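You operate a simulated robot arm through the tools that you are given. There is no shell and no other tool. Be economical: measure what you need, move in short steps, check, and stop when the job is done.

You are at the controls of a simulated robot arm. One attempt, no reset.

JOB
Switch the shaker off, free the level wheel, bring the bubble between the lines and lock the wheel again. Where these are worked on the way, their far stop is far enough and under half their travel is too little: wheel lock.

Only the result counts: the job must be done as asked and must still hold three seconds after the hand-in. Knocking over, shifting, dropping, spilling or breaking anything else fails it.

ROBOT AND FRAMES
A 7-joint arm with a two-finger parallel gripper on a trunk, on a base that drives. Base frame: it is fixed to the floor where the robot stands at the start and does not move with it; the origin is under the middle of the robot, x ahead of it, y to its left, z up; the surface under the hand at the start is at about z = 800. Units: mm, rad, N and s.
With the tool pointing down near the work surface it reaches from about 400 to 760 mm from the robot's upright axis, wherever it stands. Its first joint turns from -2.496 to 2.496 rad. Places, roughly: bench dial [600, 900, 900]; bench switch [600, 800, 900]; blue clamp [1100, 200, 1000]; cabinet switch [200, 1000, 1200]; cabinet vent [300, 1100, 1300]; damping knob [800, -100, 700]; heat dial [100, 1100, 1200]; level wheel [700, 300, 800]; orange clamp [1000, 400, 1000]; shaker [1200, 100, 1000]; shaker switch [800, 0, 700]; speed dial [600, 200, 700]; start button [700, 100, 700]; wheel lock [700, 200, 800]. Payload 3 kg.
Tool frame: the origin (TCP) lies between the finger pads and is the grasp point; the fingertips stand 30 mm ahead of it; z points along the fingers, y is the line along which they close. The gripper opens to 110 mm. The fingers are 20 mm wide and 10 mm thick; the gripper's body (48 by 112 mm) begins 55 mm behind the TCP.
Orientation is that of the tool frame in the base frame, as a unit quaternion [x, y, z, w]. With the fingers straight down and closing along the base's y, the tool's x points along the base's -x, its y along +y and its z along -z.

CONTROLS
- The arm moves only by the tool servo_tool. Its argument "targets" is a list of rows, each a list of 7 numbers: the shift along the tool's x, y, z in mm, then the turn, a rotation vector about the tool's x, y, z in rad, then the opening, from 0 (shut) to 1 (fully open). In form: [[x, y, z, rx, ry, rz, claw], ...]. A call has 1 to 20 rows; each row shifts and turns the commanded pose from where the row before left it, along the tool's axes as they then stand. A row lasts 0.2 s, in which the tool goes at most 50 mm and 0.15 rad; a call with a longer step from one row to the next is refused whole, and so is a gripper value outside its range. Where a pose cannot be reached the arm comes as near as it can. A force on the tool above 40 N (or 10 N above the force at the start of the call, whichever is more), or a blocked arm, ends the call early, and 0.2 s more pass. Each finger travels about 108 mm/s and halts on what it meets, pressing with about 21 N; the grip force reading is that of the motor and also rises with nothing between the fingers. The clock runs only during rows and for 0.2 s after the last one: add rows that do not move to give the fingers time. The reply holds the time, the measured pose of the TCP, the force on the tool along the base axes, the opening and the grip force, in the units named above and with some noise, with the torque about the TCP (base axes, N m) and any sound that the robot's microphone picked up.
- Cameras (640 x 400 px; columns grow to the right, rows downward): "scene" is now at [164.6, 9.4, 1564.4]; the picture's right is [0.13, -0.99, 0.00], its down [-0.65, -0.08, -0.75] and it looks along [0.75, 0.10, -0.66] (base axes); focal length 286 px, centre (320, 200). "wrist" rides on the gripper at [72, 17, -103] in the tool frame; the picture's right is [-0.23, 0.97, 0.00], its down [-0.76, -0.18, -0.62] and it looks along [-0.61, -0.14, 0.78] (tool axes); focal length 222 px, centre (320, 200). There is no depth. A picture from a camera that has moved, and an enlarged one, comes with that camera's place and axes in the base frame and with its lens.
- grab_frame(camera): a new picture of that camera. The clock stands still meanwhile.
- move_column(by): slides the trunk up (or, below 0, down) by that many mm; the arm and the scene camera ride with it, the base frame stays. It gives what a move gives, with no picture.
- roll_base(legs): drives the robot by 1 to 6 legs, each [ahead, left, turn to the left] in mm, mm and rad, along the robot's own axes; the way and the turn of a leg run together, so that a leg with both is an arc; at most 1500 mm and 3.142 rad a leg. The arm and the cameras ride along, it lands a little off, and it stops where it bumps. It gives what a move gives.
- head_to(pan, tilt): turns the head with the scene camera to pan (to the left, within 1.501 rad either way) and tilt (down, from -0.506 to 1.204), counted from straight ahead of the robot. It gives what a move gives.
- inspect(camera, box): a new picture of the part [left, top, right, bottom] of that camera's present view, enlarged. The clock stands still meanwhile.
- close_job(): hands the job in; it is judged then, once.

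Work in short steps. Places have to be worked out from the pictures, the camera data and where the tool is seen: move nearer, look again, correct. Check each grasp and each placing, and mend what went wrong. You have 120 turns and 98 pictures in all, those below and enlarged ones among them. Open the gripper and draw the arm clear of the work before you hand the job in, unless the task says otherwise; then end with one line.

The tools are called by a JSON object that holds its "name" and its "arguments". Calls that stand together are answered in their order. servo_tool: Moves the arm, as the interface text tells. Its arguments: {"type":"object","properties":{"targets":{"type":"array"}},"required":["targets"]} The other tools are called the same way: move_column (by) slides the trunk up or down; roll_base (legs) drives the base; head_to (pan, tilt) turns the head that bears the scene camera; grab_frame (camera) takes a picture; inspect (camera, box) takes an enlarged picture of a part of a camera's view; close_job () hands the job in.

At the start:

```text
time: 0.0
tool_pos: [755.3, 75.1, 1085.5]
tool_rot: [0.001, 1.0, 0.0, 0.0]
contact_force: [0.6, -0.5, -0.1]
wrist_torque: [0.01, 0.03, 0.01]
grip_width: 110.1
gripper_force: 0.1
trunk travel left (down, up): [-676.0, 214.0]
robot x, y, heading: [-1.6, 3.4, -0.001]
head pan, tilt: [0.129, 0.717]
```

scene: 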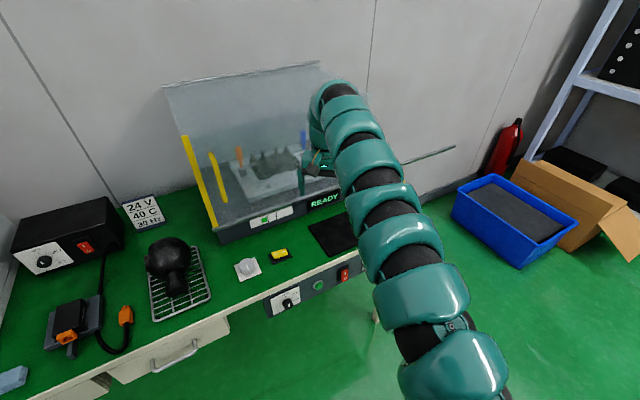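
wrist: 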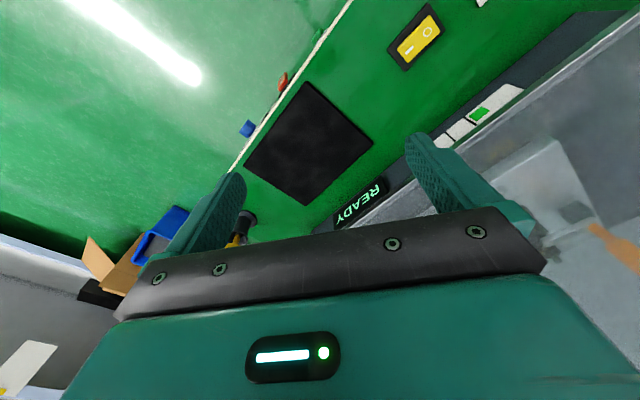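

The overview shows a level wheel (grey) and yellow rocker on the bench, and a front panel with dial, button and red switch. I enlarge those areas.

{"name": "inspect", "arguments": {"camera": "scene", "box": [220, 180, 380, 280]}}

{"name": "inspect", "arguments": {"camera": "scene", "box": [250, 240, 410, 340]}}

```text
4.00 times, centred on (300, 230) of scene
camera zoom: at [164.6, 9.4, 1564.4], right [0.13, -0.99, 0.0], down [-0.65, -0.08, -0.75], along [0.75, 0.1, -0.66], focal length 1142 px, centre (400, 80)
```

zoom: 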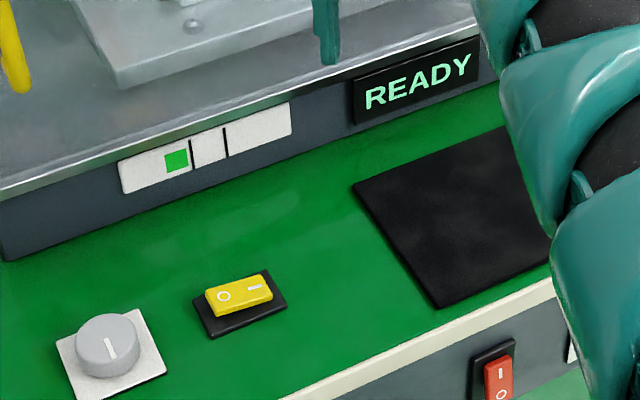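

```text
4.00 times, centred on (330, 290) of scene
camera zoom: at [164.6, 9.4, 1564.4], right [0.13, -0.99, 0.0], down [-0.65, -0.08, -0.75], along [0.75, 0.1, -0.66], focal length 1142 px, centre (280, -160)
```

zoom: 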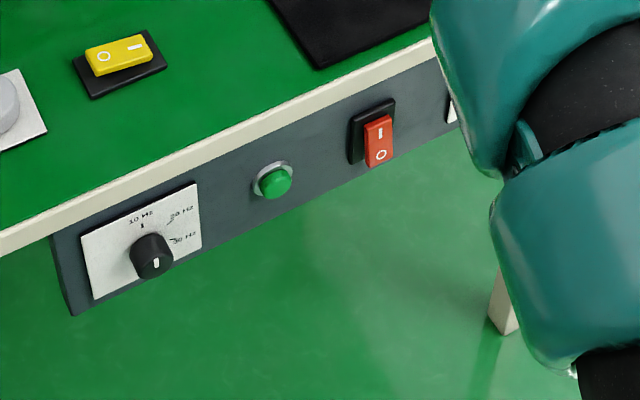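

The bench edge runs from about (566,266) to (770,-13), so the bench is yawed about 0.63 rad. I enlarge both rockers to read their states.

{"name": "inspect", "arguments": {"camera": "scene", "box": [264, 241, 296, 261]}}

{"name": "inspect", "arguments": {"camera": "scene", "box": [328, 260, 360, 280]}}

{"name": "inspect", "arguments": {"camera": "scene", "box": [170, 90, 330, 240]}}

```text
16.00 times, centred on (280, 251) of scene
camera zoom: at [164.6, 9.4, 1564.4], right [0.13, -0.99, 0.0], down [-0.65, -0.08, -0.75], along [0.75, 0.1, -0.66], focal length 4569 px, centre (960, -616)
```

zoom: 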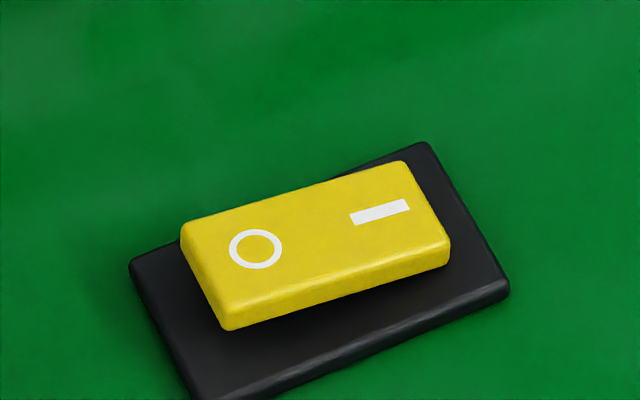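

```text
16.00 times, centred on (344, 270) of scene
camera zoom: at [164.6, 9.4, 1564.4], right [0.13, -0.99, 0.0], down [-0.65, -0.08, -0.75], along [0.75, 0.1, -0.66], focal length 4569 px, centre (-64, -920)
```

zoom: 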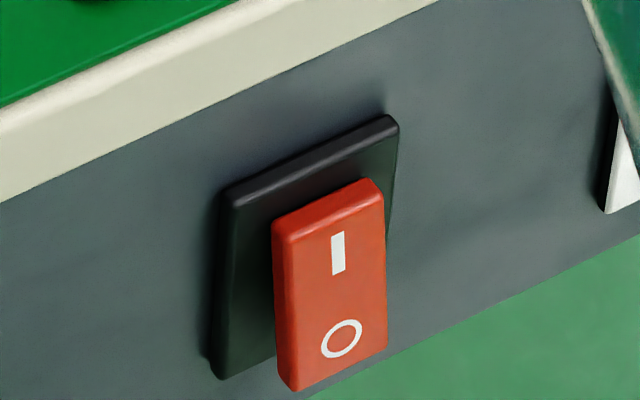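

```text
2.67 times, centred on (250, 165) of scene
camera zoom: at [164.6, 9.4, 1564.4], right [0.13, -0.99, 0.0], down [-0.65, -0.08, -0.75], along [0.75, 0.1, -0.66], focal length 762 px, centre (507, 293)
```

zoom: 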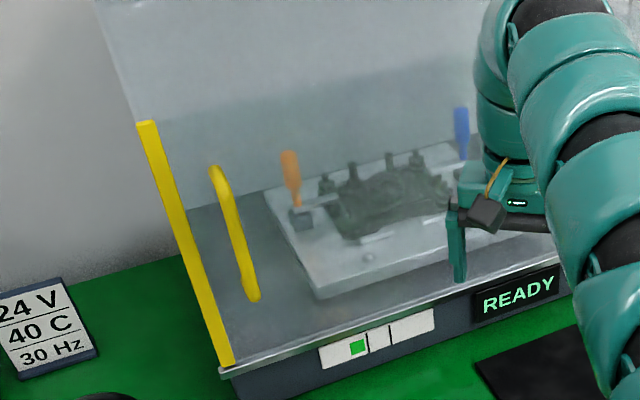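

Yellow lock: I side down (locked), O side up. Red switch: I pressed in, O out (on). I retract the arm away from the hood, close the fingers and yaw the tool to face the bench.

{"name": "servo_tool", "arguments": {"targets": [[50, 0, 0, 0, 0, 0, 0], [50, 0, 0, 0, 0, 0, 0], [50, 0, 0, 0, 0, 0, 0], [50, 0, 0, 0, 0, 0, 0], [0, 0, 0, 0, 0, -0.126, 0], [0, 0, 0, 0, 0, -0.126, 0], [0, 0, 0, 0, 0, -0.126, 0], [0, 0, 0, 0, 0, -0.126, 0], [0, 0, 0, 0, 0, -0.126, 0]]}}

{"name": "roll_base", "arguments": {"legs": [[100, 50, 0]]}}

{"name": "grab_frame", "arguments": {"camera": "scene"}}

```text
time: 2.0
tool_pos: [644.2, 74.4, 1081.6]
tool_rot: [-0.31, 0.951, 0.0, 0.0]
contact_force: [0.7, 0.0, 0.7]
wrist_torque: [0.01, 0.03, 0.0]
grip_width: 0.1
gripper_force: 21.2
out of reach, approached as far as the arm can: row 3, 4
trunk travel left (down, up): [-676.0, 214.0]
robot x, y, heading: [-2.0, 2.8, -0.002]
head pan, tilt: [0.129, 0.717]
```

```text
time: 3.2
tool_pos: [745.6, 127.8, 1080.9]
tool_rot: [-0.312, 0.95, -0.001, -0.001]
contact_force: [0.2, -0.2, -0.3]
wrist_torque: [0.01, 0.02, 0.0]
grip_width: 0.0
gripper_force: 20.8
trunk travel left (down, up): [-676.0, 214.0]
robot x, y, heading: [101.1, 48.6, 0.007]
head pan, tilt: [0.129, 0.717]
```

```text
90 pictures are left
camera scene: at [267.9, 61.8, 1564.2], right [0.13, -0.99, 0.0], down [-0.65, -0.09, -0.75], along [0.75, 0.1, -0.66], focal length 286 px, centre (320, 200)
```

scene: 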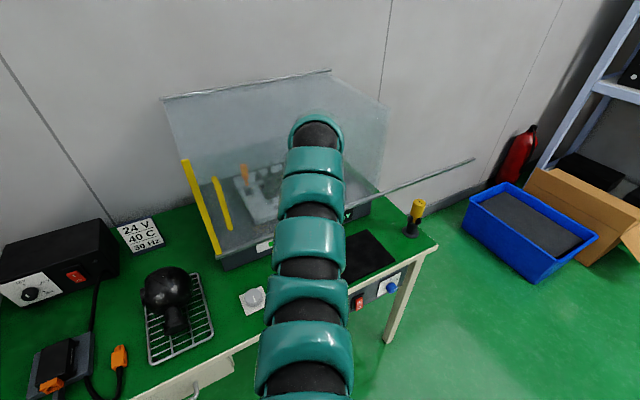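

Now swing the tool to the right of the switch while still high, then tilt it to face the front panel.

{"name": "servo_tool", "arguments": {"targets": [[32, -35, 0, 0, 0, 0, 0], [32, -35, 0, 0, 0, 0, 0], [32, -35, 0, 0, 0, 0, 0], [32, -35, 0, 0, 0, 0, 0], [0, 0, 0, 0, -0.15, 0, 0], [0, 0, 0, 0, -0.15, 0, 0], [0, 0, 0, 0, -0.15, 0, 0], [0, 0, 0, 0, -0.15, 0, 0], [0, 0, 0, 0, -0.15, 0, 0], [0, 0, 0, 0, -0.15, 0, 0], [0, 0, 0, 0, -0.15, 0, 0]]}}

```text
time: 5.6
tool_pos: [746.2, 127.9, 1082.6]
tool_rot: [-0.311, 0.95, 0.0, 0.0]
contact_force: [0.2, -0.6, -0.7]
wrist_torque: [-0.01, -0.03, 0.03]
grip_width: 0.0
gripper_force: 21.1
out of reach, approached as far as the arm can: row 1, 2, 3, 4, 5, 6, 7, 8, 9, 10, 11
trunk travel left (down, up): [-676.0, 214.0]
robot x, y, heading: [103.7, 51.2, 0.005]
head pan, tilt: [0.129, 0.717]
```

The arm is at its near limit at this height. I lower the tool first (it is well ahead of the hood front, n≈677 against ≈860), then retract.

{"name": "servo_tool", "arguments": {"targets": [[0, 0, 40, 0, 0, 0, 0], [0, 0, 40, 0, 0, 0, 0], [0, 0, 40, 0, 0, 0, 0], [32, -35, 0, 0, 0, 0, 0], [32, -35, 0, 0, 0, 0, 0], [32, -35, 0, 0, 0, 0, 0], [32, -35, 0, 0, 0, 0, 0]]}}

```text
time: 7.2
tool_pos: [745.5, 129.7, 1071.8]
tool_rot: [-0.314, 0.949, -0.001, -0.002]
contact_force: [0.0, 0.4, -0.6]
wrist_torque: [0.0, 0.01, -0.01]
grip_width: 0.1
gripper_force: 20.5
out of reach, approached as far as the arm can: row 1, 2, 3, 4, 5, 6, 7
trunk travel left (down, up): [-676.0, 214.0]
robot x, y, heading: [102.5, 51.0, 0.004]
head pan, tilt: [0.129, 0.717]
```

I test the reverse direction to see whether the commanded pose has run away or a joint is at its limit.

{"name": "servo_tool", "arguments": {"targets": [[-30, 0, 0, 0, 0, 0, 0], [-30, 0, 0, 0, 0, 0, 0]]}}

```text
time: 7.8
tool_pos: [796.2, 164.3, 1069.7]
tool_rot: [-0.311, 0.95, 0.0, -0.001]
contact_force: [0.2, 0.4, 0.0]
wrist_torque: [0.01, 0.03, -0.03]
grip_width: 0.0
gripper_force: 21.0
trunk travel left (down, up): [-676.0, 214.0]
robot x, y, heading: [104.5, 51.4, 0.004]
head pan, tilt: [0.129, 0.717]
```

Commands start from the measured pose and moving forward works. Now go down from here, then retract.

{"name": "servo_tool", "arguments": {"targets": [[0, 0, 40, 0, 0, 0, 0], [0, 0, 40, 0, 0, 0, 0], [0, 0, 40, 0, 0, 0, 0]]}}

```text
time: 8.6
tool_pos: [796.1, 163.9, 949.5]
tool_rot: [-0.312, 0.95, 0.0, -0.002]
contact_force: [0.6, 0.5, -0.3]
wrist_torque: [0.0, 0.03, -0.02]
grip_width: 0.0
gripper_force: 20.9
trunk travel left (down, up): [-676.0, 214.0]
robot x, y, heading: [101.5, 50.8, 0.009]
head pan, tilt: [0.129, 0.717]
```

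Now retract down-right toward in front of the panel at this height.

{"name": "servo_tool", "arguments": {"targets": [[36, -20, 0, 0, 0, 0, 0], [36, -20, 0, 0, 0, 0, 0], [36, -20, 0, 0, 0, 0, 0], [36, -20, 0, 0, 0, 0, 0], [36, -20, 0, 0, 0, 0, 0], [36, -20, 0, 0, 0, 0, 0]]}}

{"name": "grab_frame", "arguments": {"camera": "scene"}}

```text
time: 10.0
tool_pos: [777.2, 22.0, 910.7]
tool_rot: [-0.313, 0.95, -0.001, 0.0]
contact_force: [-0.1, -0.1, -0.4]
wrist_torque: [-0.03, 0.02, -0.01]
grip_width: 0.0
gripper_force: 20.8
out of reach, approached as far as the arm can: row 2, 3, 4, 5, 6
trunk travel left (down, up): [-676.0, 214.0]
robot x, y, heading: [99.2, 51.6, 0.002]
head pan, tilt: [0.129, 0.717]
```

```text
89 pictures are left
camera scene: at [265.7, 61.2, 1564.5], right [0.13, -0.99, 0.0], down [-0.65, -0.09, -0.75], along [0.75, 0.1, -0.66], focal length 286 px, centre (320, 200)
```

scene: 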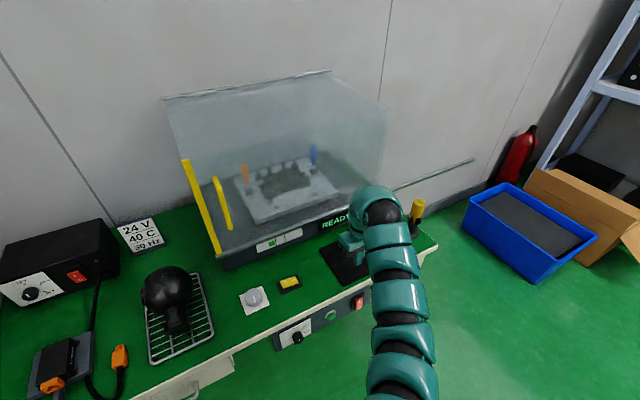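

The view is now clear. The arm wants the base further back for a near-horizontal tool, so I roll the base back and right and then tilt the tool while holding the wrist in place.

{"name": "roll_base", "arguments": {"legs": [[-250, -190, 0]]}}

{"name": "servo_tool", "arguments": {"targets": [[-30, 0, 0, 0, -0.15, 0, 0], [-30, 0, 0, 0, -0.15, 0, 0], [-30, 0, 0, 0, -0.15, 0, 0], [-30, 0, 0, 0, -0.15, 0, 0], [-30, 0, 0, 0, -0.15, 0, 0], [-30, 0, 0, 0, -0.15, 0, 0], [-30, 0, 0, 0, -0.15, 0, 0]]}}

{"name": "grab_frame", "arguments": {"camera": "scene"}}

```text
time: 12.2
tool_pos: [516.7, -175.8, 912.2]
tool_rot: [-0.31, 0.951, 0.0, 0.0]
contact_force: [-0.1, 0.5, -0.1]
wrist_torque: [0.01, 0.0, -0.03]
grip_width: 0.0
gripper_force: 21.1
trunk travel left (down, up): [-676.0, 214.0]
robot x, y, heading: [-160.9, -143.7, 0.001]
head pan, tilt: [0.129, 0.717]
```

```text
time: 13.8
tool_pos: [662.4, -70.7, 1000.4]
tool_rot: [-0.269, 0.823, 0.155, 0.476]
contact_force: [0.0, -0.3, 0.1]
wrist_torque: [0.0, 0.0, 0.01]
grip_width: 0.0
gripper_force: 21.0
trunk travel left (down, up): [-676.0, 214.0]
robot x, y, heading: [-160.0, -147.4, 0.001]
head pan, tilt: [0.129, 0.717]
```

```text
88 pictures are left
camera scene: at [3.9, -134.5, 1564.4], right [0.13, -0.99, 0.0], down [-0.65, -0.09, -0.75], along [0.75, 0.1, -0.66], focal length 286 px, centre (320, 200)
```

scene: 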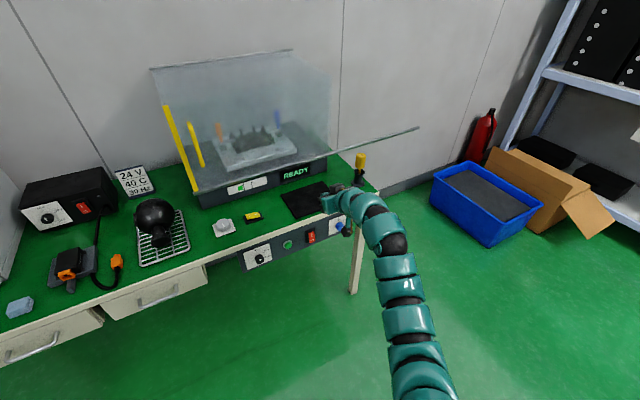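

The tilt worked. I take a zoom of the switch from this second camera place to triangulate.

{"name": "inspect", "arguments": {"camera": "scene", "box": [290, 220, 338, 250]}}

```text
13.33 times, centred on (314, 235) of scene
camera zoom: at [3.9, -134.5, 1564.4], right [0.13, -0.99, 0.0], down [-0.65, -0.09, -0.75], along [0.75, 0.1, -0.66], focal length 3807 px, centre (400, -267)
```

zoom: 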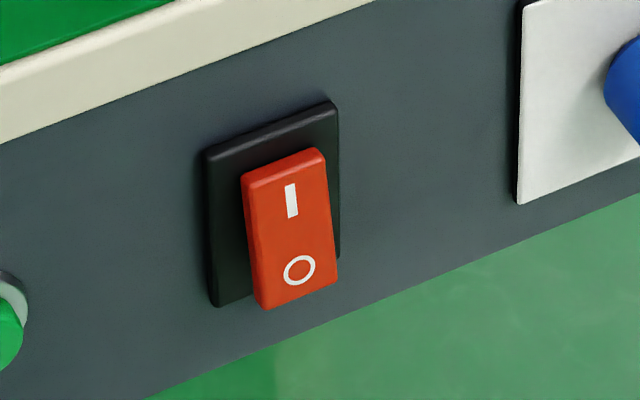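

Triangulation puts the O mark at (751,-6,689). The tool is already in front of it, so I lower the trunk by 307 mm and check with both cameras.

{"name": "move_column", "arguments": {"by": -307}}

{"name": "grab_frame", "arguments": {"camera": "wrist"}}

{"name": "grab_frame", "arguments": {"camera": "scene"}}

```text
time: 16.8
tool_pos: [662.2, -68.9, 691.0]
tool_rot: [-0.269, 0.823, 0.156, 0.476]
contact_force: [0.1, 0.0, -0.9]
wrist_torque: [-0.03, 0.01, -0.04]
grip_width: 0.1
gripper_force: 21.0
trunk travel left (down, up): [-369.0, 521.0]
robot x, y, heading: [-159.2, -144.8, 0.0]
head pan, tilt: [0.129, 0.717]
```

```text
86 pictures are left
camera wrist: at [550.5, -130.1, 680.1], right [-0.48, 0.85, 0.2], down [-0.02, -0.24, 0.97], along [0.87, 0.47, 0.14], focal length 222 px, centre (320, 200)
```

wrist: 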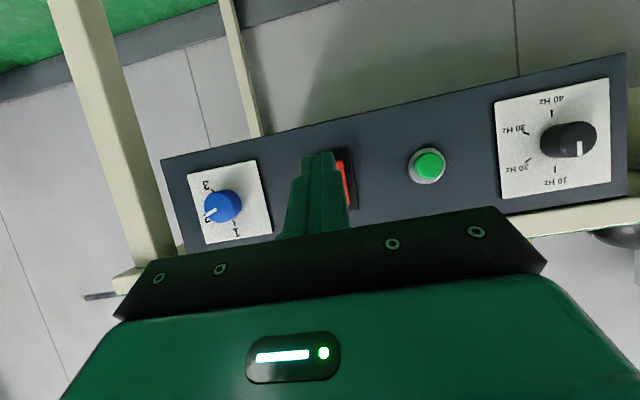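

```text
85 pictures are left
camera scene: at [3.6, -134.6, 1257.5], right [0.13, -0.99, 0.0], down [-0.65, -0.09, -0.75], along [0.75, 0.1, -0.66], focal length 286 px, centre (320, 200)
```

scene: 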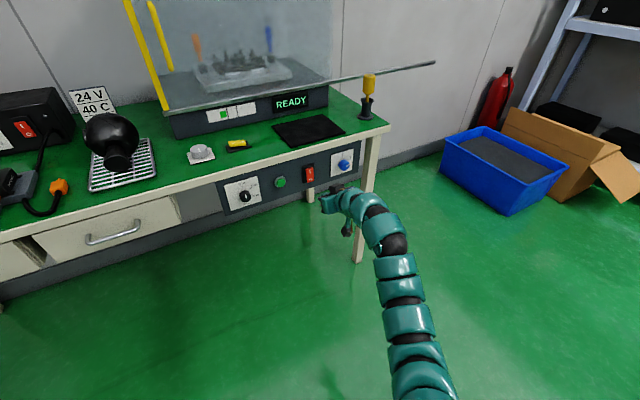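

Alignment looks right. I advance 60 mm horizontally toward the panel and check.

{"name": "servo_tool", "arguments": {"targets": [[-10, 0, 17.3, 0, 0, 0, 0], [-10, 0, 17.3, 0, 0, 0, 0], [-10, 0, 17.3, 0, 0, 0, 0]]}}

{"name": "inspect", "arguments": {"camera": "scene", "box": [286, 150, 366, 200]}}

{"name": "grab_frame", "arguments": {"camera": "wrist"}}

```text
time: 17.6
tool_pos: [710.2, -32.0, 688.2]
tool_rot: [-0.27, 0.822, 0.156, 0.476]
contact_force: [0.4, 0.1, -0.7]
wrist_torque: [0.05, 0.03, 0.0]
grip_width: 0.0
gripper_force: 21.7
trunk travel left (down, up): [-369.0, 521.0]
robot x, y, heading: [-159.4, -148.1, 0.001]
head pan, tilt: [0.129, 0.717]
```

```text
8.00 times, centred on (326, 175) of scene
camera zoom: at [3.8, -134.5, 1257.4], right [0.13, -0.99, 0.0], down [-0.65, -0.09, -0.75], along [0.75, 0.1, -0.66], focal length 2284 px, centre (272, 400)
```

zoom: 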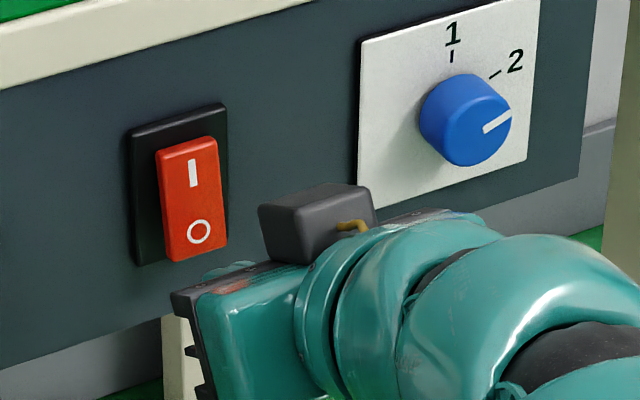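

```text
83 pictures are left
camera wrist: at [598.7, -92.8, 677.1], right [-0.48, 0.85, 0.2], down [-0.02, -0.24, 0.97], along [0.87, 0.47, 0.14], focal length 222 px, centre (320, 200)
```

wrist: 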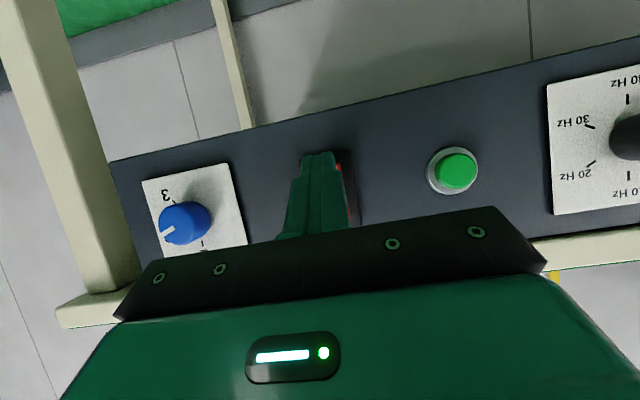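

The tip sits just below the O mark level and about 18 mm from the face. I raise it 3 mm and press in small steps.

{"name": "servo_tool", "arguments": {"targets": [[-2.6, 0, -1.5, 0, 0, 0, 0], [-5, 0, 8.7, 0, 0, 0, 0], [-2.5, 0, 4.3, 0, 0, 0, 0], [-2.5, 0, 4.3, 0, 0, 0, 0], [-2.5, 0, 4.3, 0, 0, 0, 0], [-2.5, 0, 4.3, 0, 0, 0, 0], [-2.5, 0, 4.3, 0, 0, 0, 0]]}}

{"name": "inspect", "arguments": {"camera": "scene", "box": [286, 150, 366, 200]}}

```text
time: 18.9
tool_pos: [730.1, -21.3, 691.0]
tool_rot: [-0.269, 0.825, 0.155, 0.472]
contact_force: [-16.1, -9.8, 2.7]
wrist_torque: [-0.03, 0.01, 0.04]
grip_width: 0.0
gripper_force: 20.5
trunk travel left (down, up): [-369.0, 521.0]
robot x, y, heading: [-158.7, -146.1, 0.003]
head pan, tilt: [0.129, 0.717]
heard: click
stopped in row 6: the force on the tool passed its limit at 49 N (the readings are from after the stop); the commanded pose is now the measured one
```

```text
8.00 times, centred on (326, 175) of scene
camera zoom: at [1.3, -136.1, 1257.8], right [0.13, -0.99, 0.0], down [-0.65, -0.08, -0.75], along [0.75, 0.1, -0.66], focal length 2284 px, centre (272, 400)
```

zoom: 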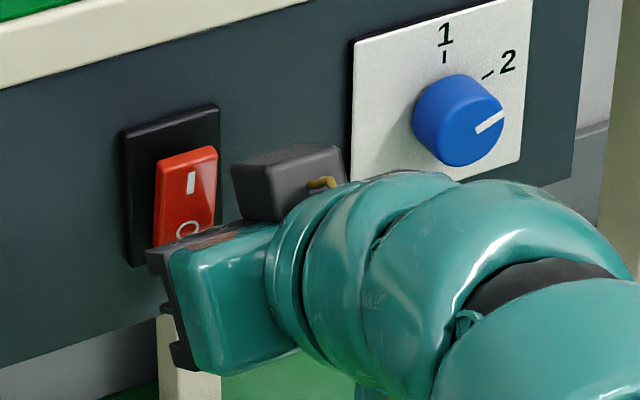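

Click heard and the I end now stands out. I back off 80 mm and verify.

{"name": "servo_tool", "arguments": {"targets": [[10, 0, -17.3, 0, 0, 0, 0], [20, 0, -34.6, 0, 0, 0, 0], [20, 0, -34.6, 0, 0, 0, 0]]}}

{"name": "inspect", "arguments": {"camera": "scene", "box": [200, 80, 360, 200]}}

```text
time: 19.7
tool_pos: [652.6, -79.4, 689.7]
tool_rot: [-0.269, 0.825, 0.155, 0.473]
contact_force: [-0.1, 0.0, -1.0]
wrist_torque: [0.0, 0.0, 0.0]
grip_width: 0.0
gripper_force: 21.2
trunk travel left (down, up): [-369.0, 521.0]
robot x, y, heading: [-161.1, -143.8, 0.003]
head pan, tilt: [0.129, 0.717]
```

```text
3.33 times, centred on (280, 140) of scene
camera zoom: at [3.1, -135.0, 1257.5], right [0.13, -0.99, 0.0], down [-0.65, -0.09, -0.75], along [0.75, 0.1, -0.66], focal length 952 px, centre (453, 400)
```

zoom: 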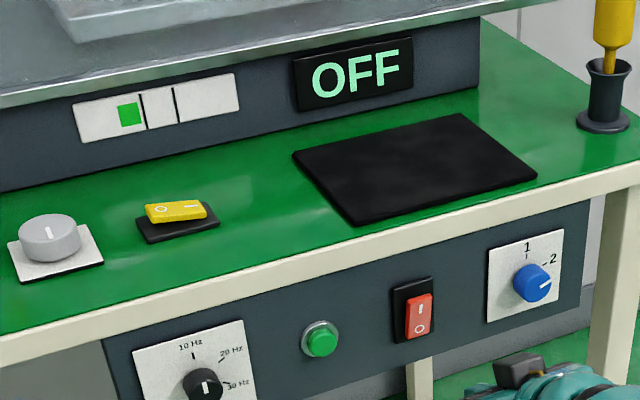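

Display reads OFF. Now zoom on lock and wheel from this camera place for triangulation.

{"name": "inspect", "arguments": {"camera": "scene", "box": [200, 125, 264, 165]}}

```text
10.00 times, centred on (232, 145) of scene
camera zoom: at [3.1, -135.0, 1257.5], right [0.13, -0.99, 0.0], down [-0.65, -0.09, -0.75], along [0.75, 0.1, -0.66], focal length 2856 px, centre (1200, 750)
```

zoom: 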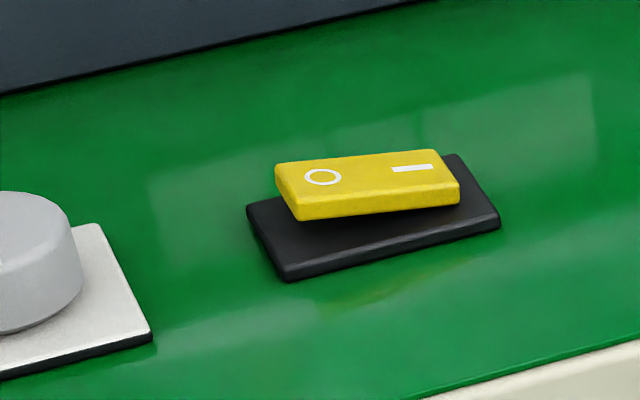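

O mark ≈ (728,228,820), I mark ≈ (743,206,814). I raise the trunk, bring the tool back to straight down, and drive back toward the bench.

{"name": "move_column", "arguments": {"by": 307}}

{"name": "servo_tool", "arguments": {"targets": [[30, 0, 0, 0, 0.15, 0, 0], [30, 0, 0, 0, 0.15, 0, 0], [30, 0, 0, 0, 0.15, 0, 0], [30, 0, 0, 0, 0.15, 0, 0], [30, 0, 0, 0, 0.15, 0, 0], [30, 0, 0, 0, 0.15, 0, 0], [30, 0, 0, 0, 0.15, 0, 0]]}}

{"name": "roll_base", "arguments": {"legs": [[210, 164, 0]]}}

{"name": "grab_frame", "arguments": {"camera": "scene"}}

```text
time: 22.8
tool_pos: [652.9, -79.8, 995.6]
tool_rot: [-0.269, 0.825, 0.154, 0.472]
contact_force: [-0.3, -0.5, 0.6]
wrist_torque: [-0.03, -0.03, -0.01]
grip_width: 0.0
gripper_force: 20.7
trunk travel left (down, up): [-676.0, 214.0]
robot x, y, heading: [-161.0, -140.8, -0.001]
head pan, tilt: [0.129, 0.717]
```

```text
time: 24.4
tool_pos: [516.4, -173.2, 882.6]
tool_rot: [-0.311, 0.95, 0.002, -0.007]
contact_force: [3.1, -10.9, 5.5]
wrist_torque: [0.88, 0.24, -0.05]
grip_width: 0.0
gripper_force: 21.4
trunk travel left (down, up): [-676.0, 214.0]
robot x, y, heading: [-157.1, -144.0, 0.001]
head pan, tilt: [0.129, 0.717]
```

```text
time: 26.3
tool_pos: [725.2, -14.2, 883.0]
tool_rot: [-0.311, 0.95, -0.002, -0.006]
contact_force: [0.5, -0.3, -0.5]
wrist_torque: [-0.04, 0.01, 0.01]
grip_width: 0.0
gripper_force: 20.8
trunk travel left (down, up): [-676.0, 214.0]
robot x, y, heading: [44.9, 17.2, 0.006]
head pan, tilt: [0.129, 0.717]
```

```text
79 pictures are left
camera scene: at [210.5, 27.6, 1564.3], right [0.13, -0.99, 0.0], down [-0.65, -0.09, -0.75], along [0.75, 0.1, -0.66], focal length 286 px, centre (320, 200)
```

scene: 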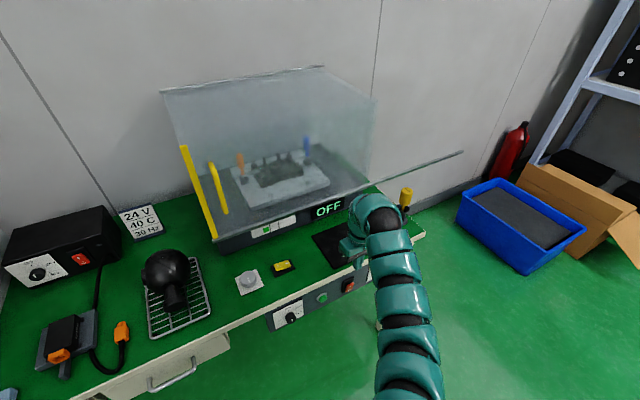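

Scene unchanged, display OFF. I move over the O end of the lock, 60 mm up, and look with the wrist camera.

{"name": "servo_tool", "arguments": {"targets": [[-24, 33, 0, 0, 0, 0, 0], [-24, 33, 0, 0, 0, 0, 0], [-24, 33, 0, 0, 0, 0, 0], [-24, 33, 0, 0, 0, 0, 0], [-24, 33, 0, 0, 0, 0, 0], [-24, 33, 0, 0, 0, 0, 0]]}}

{"name": "grab_frame", "arguments": {"camera": "wrist"}}

{"name": "grab_frame", "arguments": {"camera": "scene"}}

```text
time: 27.7
tool_pos: [725.3, 222.7, 882.6]
tool_rot: [-0.313, 0.95, -0.003, -0.004]
contact_force: [-0.2, 0.2, -0.6]
wrist_torque: [0.01, -0.01, 0.0]
grip_width: 0.0
gripper_force: 21.3
out of reach, approached as far as the arm can: row 6
trunk travel left (down, up): [-676.0, 214.0]
robot x, y, heading: [49.4, 20.4, 0.004]
head pan, tilt: [0.129, 0.717]
```

```text
78 pictures are left
camera wrist: at [657.3, 193.4, 987.2], right [-0.39, 0.92, 0.0], down [0.72, 0.31, 0.61], along [0.57, 0.24, -0.79], focal length 222 px, centre (320, 200)
```

wrist: 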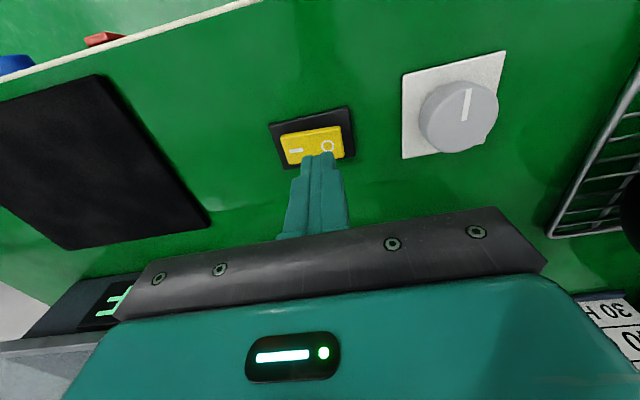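

```text
77 pictures are left
camera scene: at [209.6, 27.4, 1564.3], right [0.13, -0.99, 0.0], down [-0.65, -0.09, -0.75], along [0.75, 0.1, -0.66], focal length 286 px, centre (320, 200)
```

scene: 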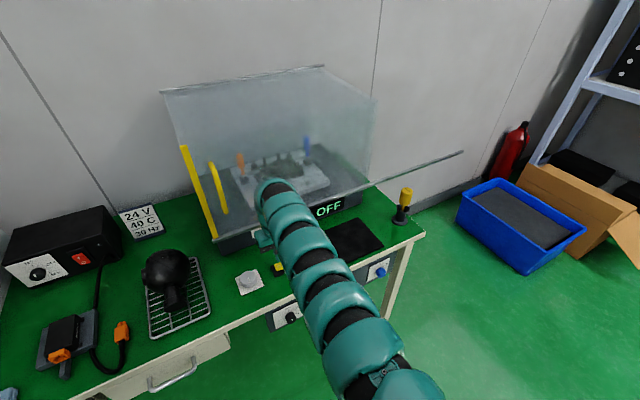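

Consistent with my estimate of O at (726,229). I descend with a small sideways correction to just above the rocker, then press in small steps.

{"name": "servo_tool", "arguments": {"targets": [[-5.5, 6, 20, 0, 0, 0, 0], [0, 0, 8, 0, 0, 0, 0]]}}

{"name": "grab_frame", "arguments": {"camera": "wrist"}}

```text
time: 28.3
tool_pos: [715.6, 223.1, 858.1]
tool_rot: [-0.312, 0.95, 0.0, -0.004]
contact_force: [0.8, -0.8, -0.3]
wrist_torque: [-0.02, -0.01, -0.01]
grip_width: 0.0
gripper_force: 21.2
out of reach, approached as far as the arm can: row 1
trunk travel left (down, up): [-676.0, 214.0]
robot x, y, heading: [43.1, 18.9, 0.005]
head pan, tilt: [0.129, 0.717]
```

```text
76 pictures are left
camera wrist: at [647.9, 195.7, 961.5], right [-0.39, 0.92, 0.0], down [0.72, 0.31, 0.62], along [0.57, 0.24, -0.79], focal length 222 px, centre (320, 200)
```

wrist: 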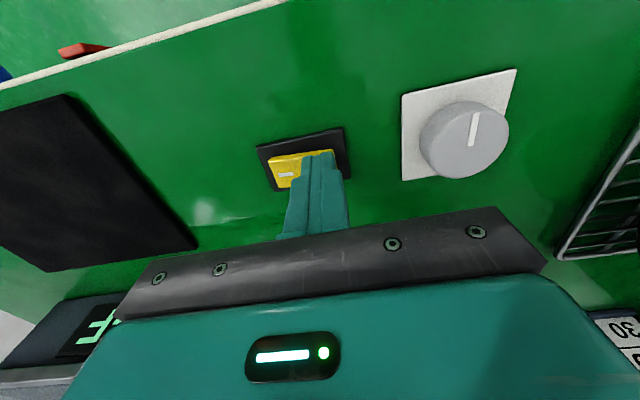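

The arm is at its outer reach. I raise 40 mm and drive the base closer.

{"name": "servo_tool", "arguments": {"targets": [[20, 0, -40, 0, 0, 0, 0]]}}

{"name": "roll_base", "arguments": {"legs": [[90, 50, 0]]}}

```text
time: 28.7
tool_pos: [700.4, 212.0, 900.6]
tool_rot: [-0.312, 0.95, -0.001, -0.004]
contact_force: [-0.4, 0.1, 0.0]
wrist_torque: [0.0, -0.01, 0.0]
grip_width: 0.0
gripper_force: 21.0
trunk travel left (down, up): [-676.0, 214.0]
robot x, y, heading: [44.7, 15.9, 0.006]
head pan, tilt: [0.129, 0.717]
```

```text
time: 29.9
tool_pos: [792.9, 263.8, 899.4]
tool_rot: [-0.312, 0.95, -0.001, -0.005]
contact_force: [0.3, 0.5, 0.3]
wrist_torque: [0.01, 0.02, 0.03]
grip_width: 0.0
gripper_force: 21.1
trunk travel left (down, up): [-676.0, 214.0]
robot x, y, heading: [136.8, 68.1, 0.004]
head pan, tilt: [0.129, 0.717]
```

Move back over the O end at about z=880.

{"name": "servo_tool", "arguments": {"targets": [[37.5, 6.3, 10, 0, 0, 0, 0], [37.5, 6.3, 10, 0, 0, 0, 0]]}}

{"name": "grab_frame", "arguments": {"camera": "wrist"}}

```text
time: 30.4
tool_pos: [705.2, 292.2, 853.0]
tool_rot: [-0.357, 0.932, 0.054, -0.045]
contact_force: [-0.2, -0.1, 0.4]
wrist_torque: [-0.02, -0.04, 0.04]
grip_width: 0.0
gripper_force: 21.1
trunk travel left (down, up): [-676.0, 214.0]
robot x, y, heading: [137.6, 68.1, 0.0]
head pan, tilt: [0.129, 0.717]
stopped in row 2: the force on the tool passed its limit at 74 N (the readings are from after the stop); the commanded pose is now the measured one
```

```text
75 pictures are left
camera wrist: at [652.6, 249.7, 960.7], right [-0.48, 0.87, 0.12], down [0.76, 0.34, 0.56], along [0.45, 0.35, -0.82], focal length 222 px, centre (320, 200)
```

wrist: 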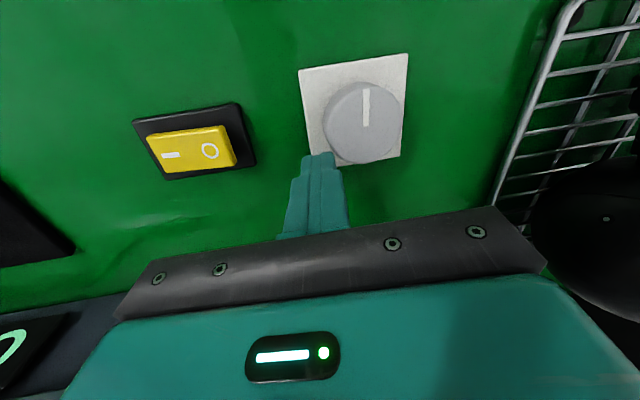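

The arm made an unexpected swing and touched something near the wheel. I check the scene before moving.

{"name": "grab_frame", "arguments": {"camera": "scene"}}

{"name": "inspect", "arguments": {"camera": "wrist", "box": [240, 40, 480, 190]}}

```text
74 pictures are left
camera scene: at [300.8, 77.0, 1564.3], right [0.13, -0.99, 0.0], down [-0.65, -0.08, -0.75], along [0.75, 0.1, -0.66], focal length 286 px, centre (320, 200)
```

scene: 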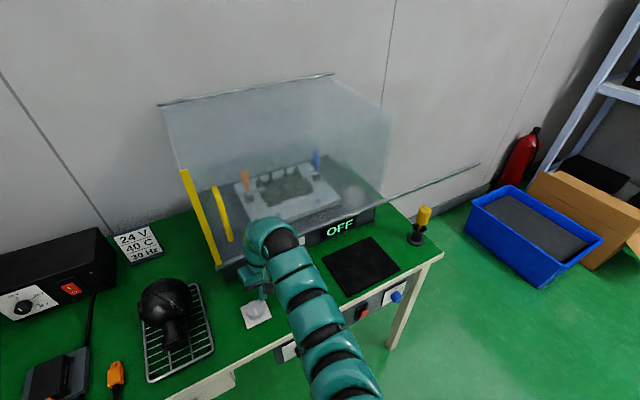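

```text
2.67 times, centred on (360, 115) of wrist
camera zoom: at [652.6, 249.7, 960.7], right [-0.48, 0.87, 0.12], down [0.76, 0.34, 0.56], along [0.45, 0.35, -0.82], focal length 592 px, centre (213, 427)
```

zoom: 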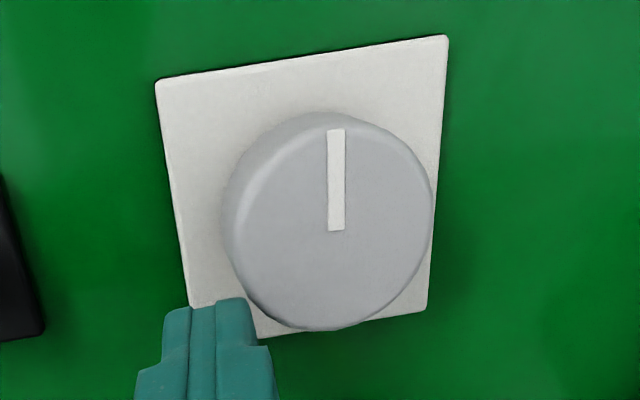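

Nothing seems displaced. I lift straight away from the knob.

{"name": "servo_tool", "arguments": {"targets": [[0, 0, -30, 0, 0, 0, 0], [0, 0, -30, 0, 0, 0, 0]]}}

```text
time: 31.0
tool_pos: [710.5, 290.4, 914.6]
tool_rot: [-0.359, 0.931, 0.053, -0.045]
contact_force: [0.0, 0.2, -0.1]
wrist_torque: [0.01, 0.01, -0.03]
grip_width: 0.0
gripper_force: 20.7
trunk travel left (down, up): [-676.0, 214.0]
robot x, y, heading: [134.1, 69.3, 0.001]
head pan, tilt: [0.129, 0.717]
```

Now restore the straight-down orientation in two rows.

{"name": "servo_tool", "arguments": {"targets": [[0, 0, 0, 0.064, -0.026, 0.053, 0], [0, 0, 0, 0.064, -0.026, 0.053, 0]]}}

```text
time: 31.6
tool_pos: [711.5, 288.9, 914.4]
tool_rot: [-0.308, 0.951, -0.001, -0.001]
contact_force: [-0.1, 0.0, -0.1]
wrist_torque: [-0.03, 0.0, 0.02]
grip_width: 0.1
gripper_force: 20.4
trunk travel left (down, up): [-676.0, 214.0]
robot x, y, heading: [137.3, 67.3, 0.004]
head pan, tilt: [0.129, 0.717]
```

Recovered. Small rows toward above the O end.

{"name": "servo_tool", "arguments": {"targets": [[6, -14, 0, 0, 0, 0, 0], [6, -14, 0, 0, 0, 0, 0], [6, -14, 0, 0, 0, 0, 0], [6, -14, 0, 0, 0, 0, 0]]}}

```text
time: 32.6
tool_pos: [725.2, 229.4, 910.8]
tool_rot: [-0.309, 0.951, 0.0, -0.002]
contact_force: [-0.5, 0.4, 0.2]
wrist_torque: [0.02, 0.03, 0.02]
grip_width: 0.0
gripper_force: 20.6
trunk travel left (down, up): [-676.0, 214.0]
robot x, y, heading: [134.6, 66.6, 0.0]
head pan, tilt: [0.129, 0.717]
```

Exactly above. Descend to a fingertip height of about 828 and check.

{"name": "servo_tool", "arguments": {"targets": [[0, 0, 20, 0, 0, 0, 0], [0, 0, 20, 0, 0, 0, 0], [0, 0, 12, 0, 0, 0, 0]]}}

{"name": "grab_frame", "arguments": {"camera": "wrist"}}

```text
time: 33.4
tool_pos: [723.5, 229.4, 859.4]
tool_rot: [-0.31, 0.951, 0.0, -0.003]
contact_force: [-1.3, 0.2, -0.6]
wrist_torque: [-0.02, 0.01, -0.03]
grip_width: 0.2
gripper_force: 20.7
trunk travel left (down, up): [-676.0, 214.0]
robot x, y, heading: [137.3, 66.9, 0.001]
head pan, tilt: [0.129, 0.717]
```

```text
72 pictures are left
camera wrist: at [657.0, 201.0, 963.3], right [-0.39, 0.92, 0.0], down [0.72, 0.3, 0.62], along [0.57, 0.24, -0.79], focal length 222 px, centre (320, 200)
```

wrist: 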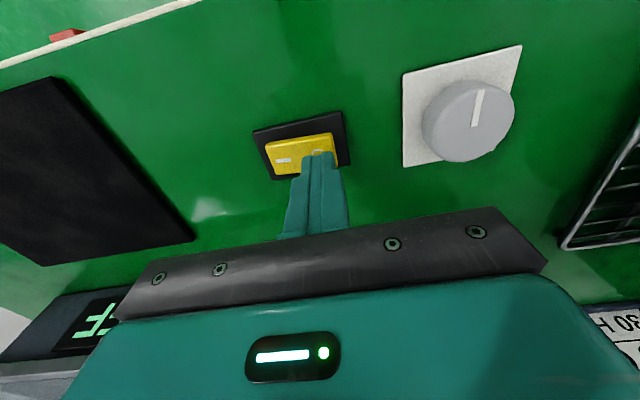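

Fingertip hovers over the O end. Press down in small steps.

{"name": "servo_tool", "arguments": {"targets": [[0, 1, 5, 0, 0, 0, 0], [0, 0, 4, 0, 0, 0, 0], [0, 0, 4, 0, 0, 0, 0], [0, 0, 4, 0, 0, 0, 0], [0, 0, 4, 0, 0, 0, 0], [0, 0, 4, 0, 0, 0, 0]]}}

{"name": "grab_frame", "arguments": {"camera": "wrist"}}

```text
time: 34.5
tool_pos: [723.4, 230.9, 846.4]
tool_rot: [-0.309, 0.951, 0.0, 0.002]
contact_force: [-14.2, -6.7, 27.1]
wrist_torque: [-0.42, 0.26, -0.15]
grip_width: 0.0
gripper_force: 20.6
trunk travel left (down, up): [-676.0, 214.0]
robot x, y, heading: [135.0, 63.4, 0.001]
head pan, tilt: [0.129, 0.717]
heard: click
stopped in row 5: the force on the tool passed its limit at 45 N (the readings are from after the stop); the commanded pose is now the measured one
```

```text
71 pictures are left
camera wrist: at [655.0, 201.8, 949.7], right [-0.39, 0.92, 0.0], down [0.72, 0.3, 0.63], along [0.58, 0.24, -0.78], focal length 222 px, centre (320, 200)
```

wrist: 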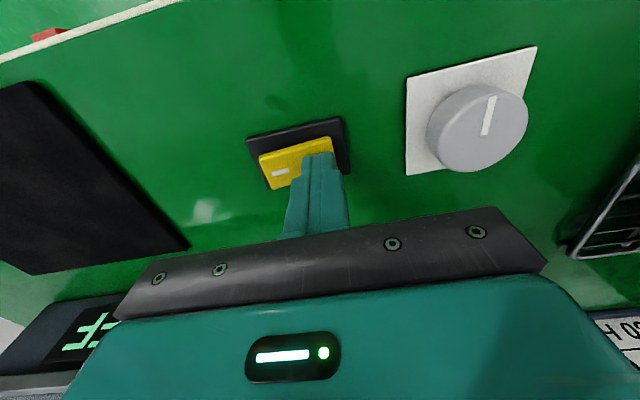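

Click heard. I lift, move toward the wheel with the gripper opening, and check the lock.

{"name": "servo_tool", "arguments": {"targets": [[0, 0, -30, 0, 0, 0, 0.3], [0, 0, -40, 0, 0, 0, 0.65], [5, 18, 0, 0, 0, 0, 0.65], [5, 18, 0, 0, 0, 0, 0.65]]}}

{"name": "grab_frame", "arguments": {"camera": "wrist"}}

```text
time: 35.5
tool_pos: [699.8, 259.0, 910.1]
tool_rot: [-0.309, 0.951, 0.001, 0.001]
contact_force: [0.2, -0.3, -0.2]
wrist_torque: [0.0, 0.01, 0.0]
grip_width: 71.5
gripper_force: 0.0
out of reach, approached as far as the arm can: row 4
trunk travel left (down, up): [-676.0, 214.0]
robot x, y, heading: [132.9, 67.8, -0.001]
head pan, tilt: [0.129, 0.717]
```

```text
70 pictures are left
camera wrist: at [630.8, 229.5, 1013.0], right [-0.39, 0.92, 0.0], down [0.72, 0.3, 0.62], along [0.58, 0.24, -0.78], focal length 222 px, centre (320, 200)
```

wrist: 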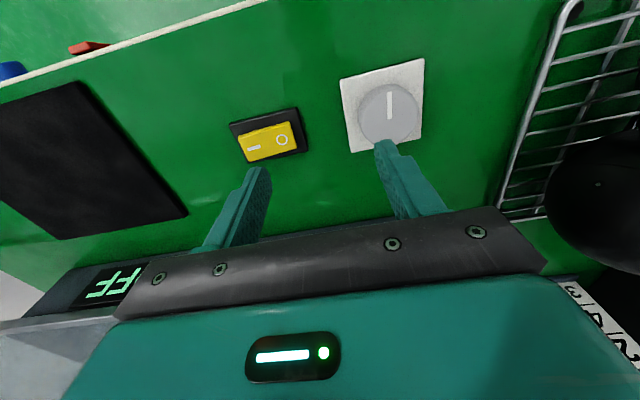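

Near limit again, so I back the base off 55 mm to put both wheel and lock in comfortable reach.

{"name": "roll_base", "arguments": {"legs": [[-55, -10, 0]]}}

{"name": "grab_frame", "arguments": {"camera": "wrist"}}

{"name": "grab_frame", "arguments": {"camera": "scene"}}

```text
time: 36.5
tool_pos: [642.2, 247.6, 911.1]
tool_rot: [-0.308, 0.951, 0.0, 0.002]
contact_force: [-0.3, 0.4, 0.9]
wrist_torque: [-0.01, -0.03, -0.03]
grip_width: 71.4
gripper_force: 0.0
trunk travel left (down, up): [-676.0, 214.0]
robot x, y, heading: [79.9, 57.8, 0.003]
head pan, tilt: [0.129, 0.717]
```

```text
69 pictures are left
camera wrist: at [574.2, 219.0, 1013.7], right [-0.39, 0.92, 0.0], down [0.72, 0.3, 0.63], along [0.58, 0.24, -0.78], focal length 222 px, centre (320, 200)
```

wrist: 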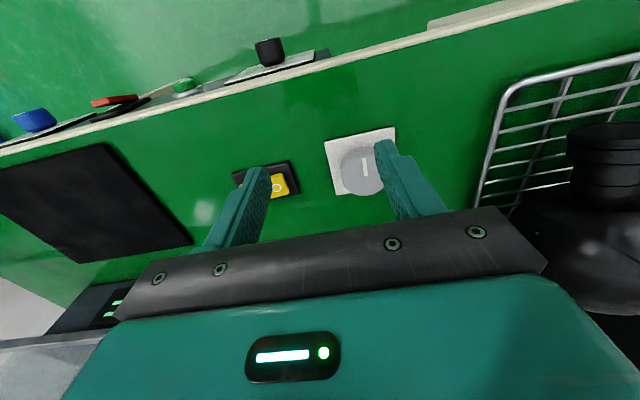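

```text
68 pictures are left
camera scene: at [242.9, 67.7, 1564.7], right [0.13, -0.99, 0.0], down [-0.65, -0.08, -0.75], along [0.75, 0.1, -0.66], focal length 286 px, centre (320, 200)
```

scene: 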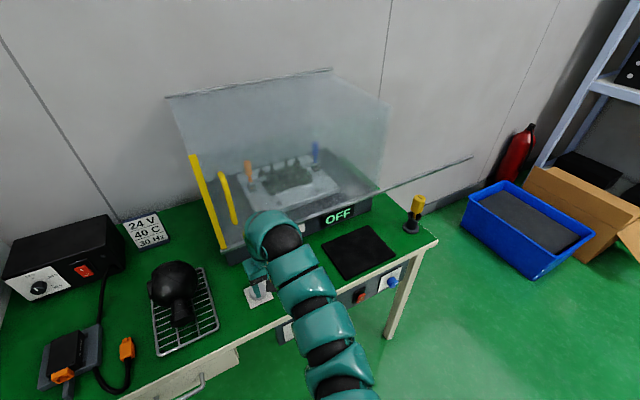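

Wheel centre estimate (662,300). Move above it at z≈890, opening 0.7.

{"name": "servo_tool", "arguments": {"targets": [[-23.4, 15, 10, 0, 0, 0, 0.7], [-23.4, 15, 10, 0, 0, 0, 0.7]]}}

{"name": "grab_frame", "arguments": {"camera": "wrist"}}

{"name": "grab_frame", "arguments": {"camera": "scene"}}

```text
time: 37.1
tool_pos: [664.9, 298.9, 889.1]
tool_rot: [-0.309, 0.951, 0.0, 0.001]
contact_force: [-0.5, 0.3, 0.3]
wrist_torque: [-0.02, 0.01, 0.02]
grip_width: 77.0
gripper_force: 0.1
trunk travel left (down, up): [-676.0, 214.0]
robot x, y, heading: [81.2, 55.9, 0.0]
head pan, tilt: [0.129, 0.717]
```

```text
67 pictures are left
camera wrist: at [595.8, 270.6, 992.6], right [-0.39, 0.92, 0.0], down [0.72, 0.3, 0.62], along [0.58, 0.24, -0.78], focal length 222 px, centre (320, 200)
```

wrist: 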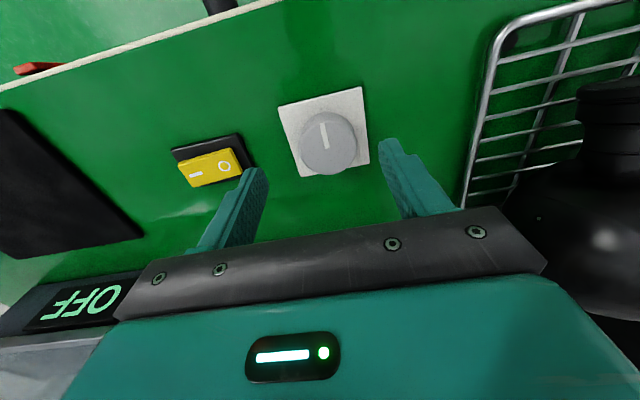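

```text
66 pictures are left
camera scene: at [244.9, 68.8, 1564.4], right [0.13, -0.99, 0.0], down [-0.65, -0.09, -0.75], along [0.75, 0.1, -0.66], focal length 286 px, centre (320, 200)
```

scene: 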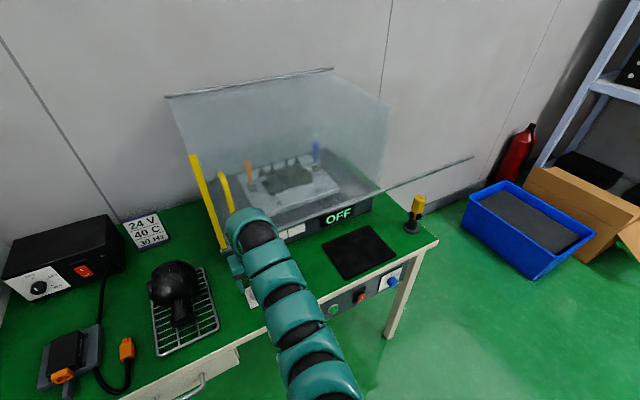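

Refined centre (663,304). Descend with a 4 mm correction to fingertip height ≈ 815.

{"name": "servo_tool", "arguments": {"targets": [[-0.7, 4.4, 15, 0, 0, 0, 0.7], [0, 0, 15, 0, 0, 0, 0.7], [0, 0, 14, 0, 0, 0, 0.7]]}}

{"name": "grab_frame", "arguments": {"camera": "wrist"}}

```text
time: 37.9
tool_pos: [661.1, 302.5, 846.2]
tool_rot: [-0.308, 0.951, 0.001, 0.0]
contact_force: [-0.4, -0.5, 0.3]
wrist_torque: [0.03, 0.05, 0.0]
grip_width: 77.1
gripper_force: 0.1
trunk travel left (down, up): [-676.0, 214.0]
robot x, y, heading: [79.8, 56.7, 0.004]
head pan, tilt: [0.129, 0.717]
```

```text
65 pictures are left
camera wrist: at [593.1, 274.2, 948.5], right [-0.39, 0.92, 0.0], down [0.72, 0.3, 0.62], along [0.58, 0.24, -0.78], focal length 222 px, centre (320, 200)
```

wrist: 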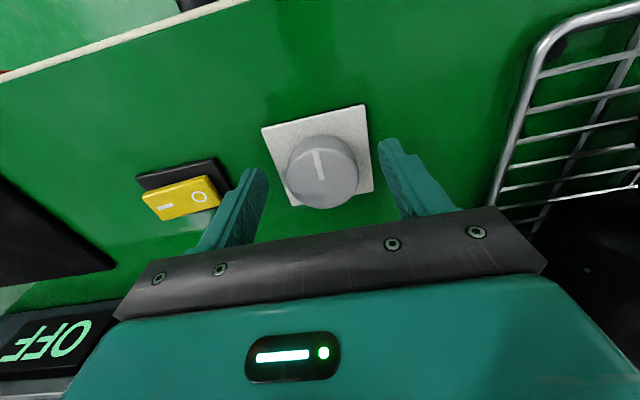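

Centred. I lower 4 mm more and close on the knob.

{"name": "servo_tool", "arguments": {"targets": [[-1, 1, 4, 0, 0, 0, 0.6], [0, 0, 0, 0, 0, 0, 0.5], [0, 0, 0, 0, 0, 0, 0.4], [0, 0, 0, 0, 0, 0, 0.35], [0, 0, 0, 0, 0, 0, 0.35]]}}

{"name": "grab_frame", "arguments": {"camera": "wrist"}}

{"name": "inspect", "arguments": {"camera": "scene", "box": [200, 180, 360, 280]}}

```text
time: 39.1
tool_pos: [661.7, 304.1, 843.1]
tool_rot: [-0.308, 0.951, 0.0, 0.001]
contact_force: [1.2, 0.0, -0.6]
wrist_torque: [0.08, -0.18, -0.02]
grip_width: 47.1
gripper_force: 45.2
trunk travel left (down, up): [-676.0, 214.0]
robot x, y, heading: [81.0, 57.9, 0.004]
head pan, tilt: [0.129, 0.717]
```

```text
64 pictures are left
camera wrist: at [593.3, 275.0, 945.5], right [-0.39, 0.92, 0.0], down [0.72, 0.3, 0.62], along [0.58, 0.24, -0.78], focal length 222 px, centre (320, 200)
```

wrist: 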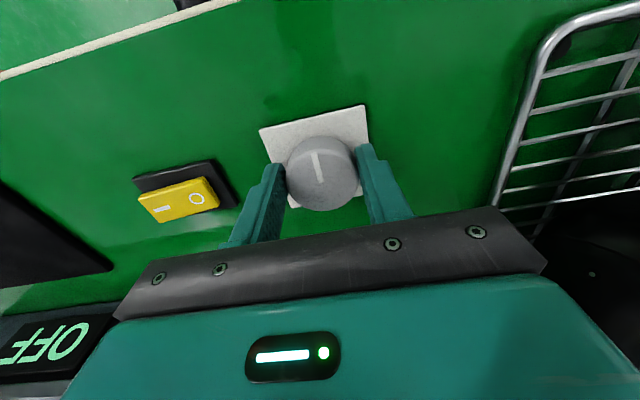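

```text
4.00 times, centred on (280, 230) of scene
camera zoom: at [244.8, 67.9, 1564.4], right [0.13, -0.99, 0.0], down [-0.65, -0.08, -0.75], along [0.75, 0.1, -0.66], focal length 1142 px, centre (480, 80)
```

zoom: 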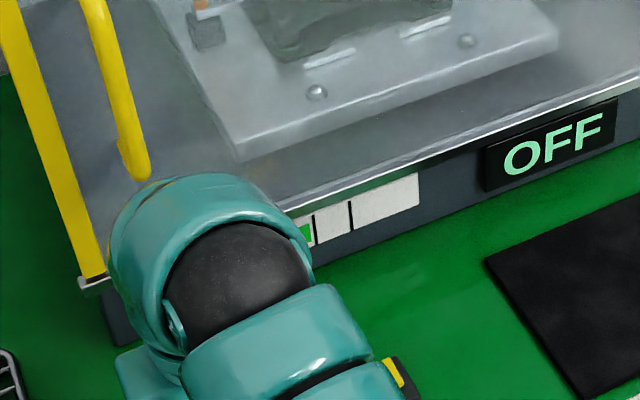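

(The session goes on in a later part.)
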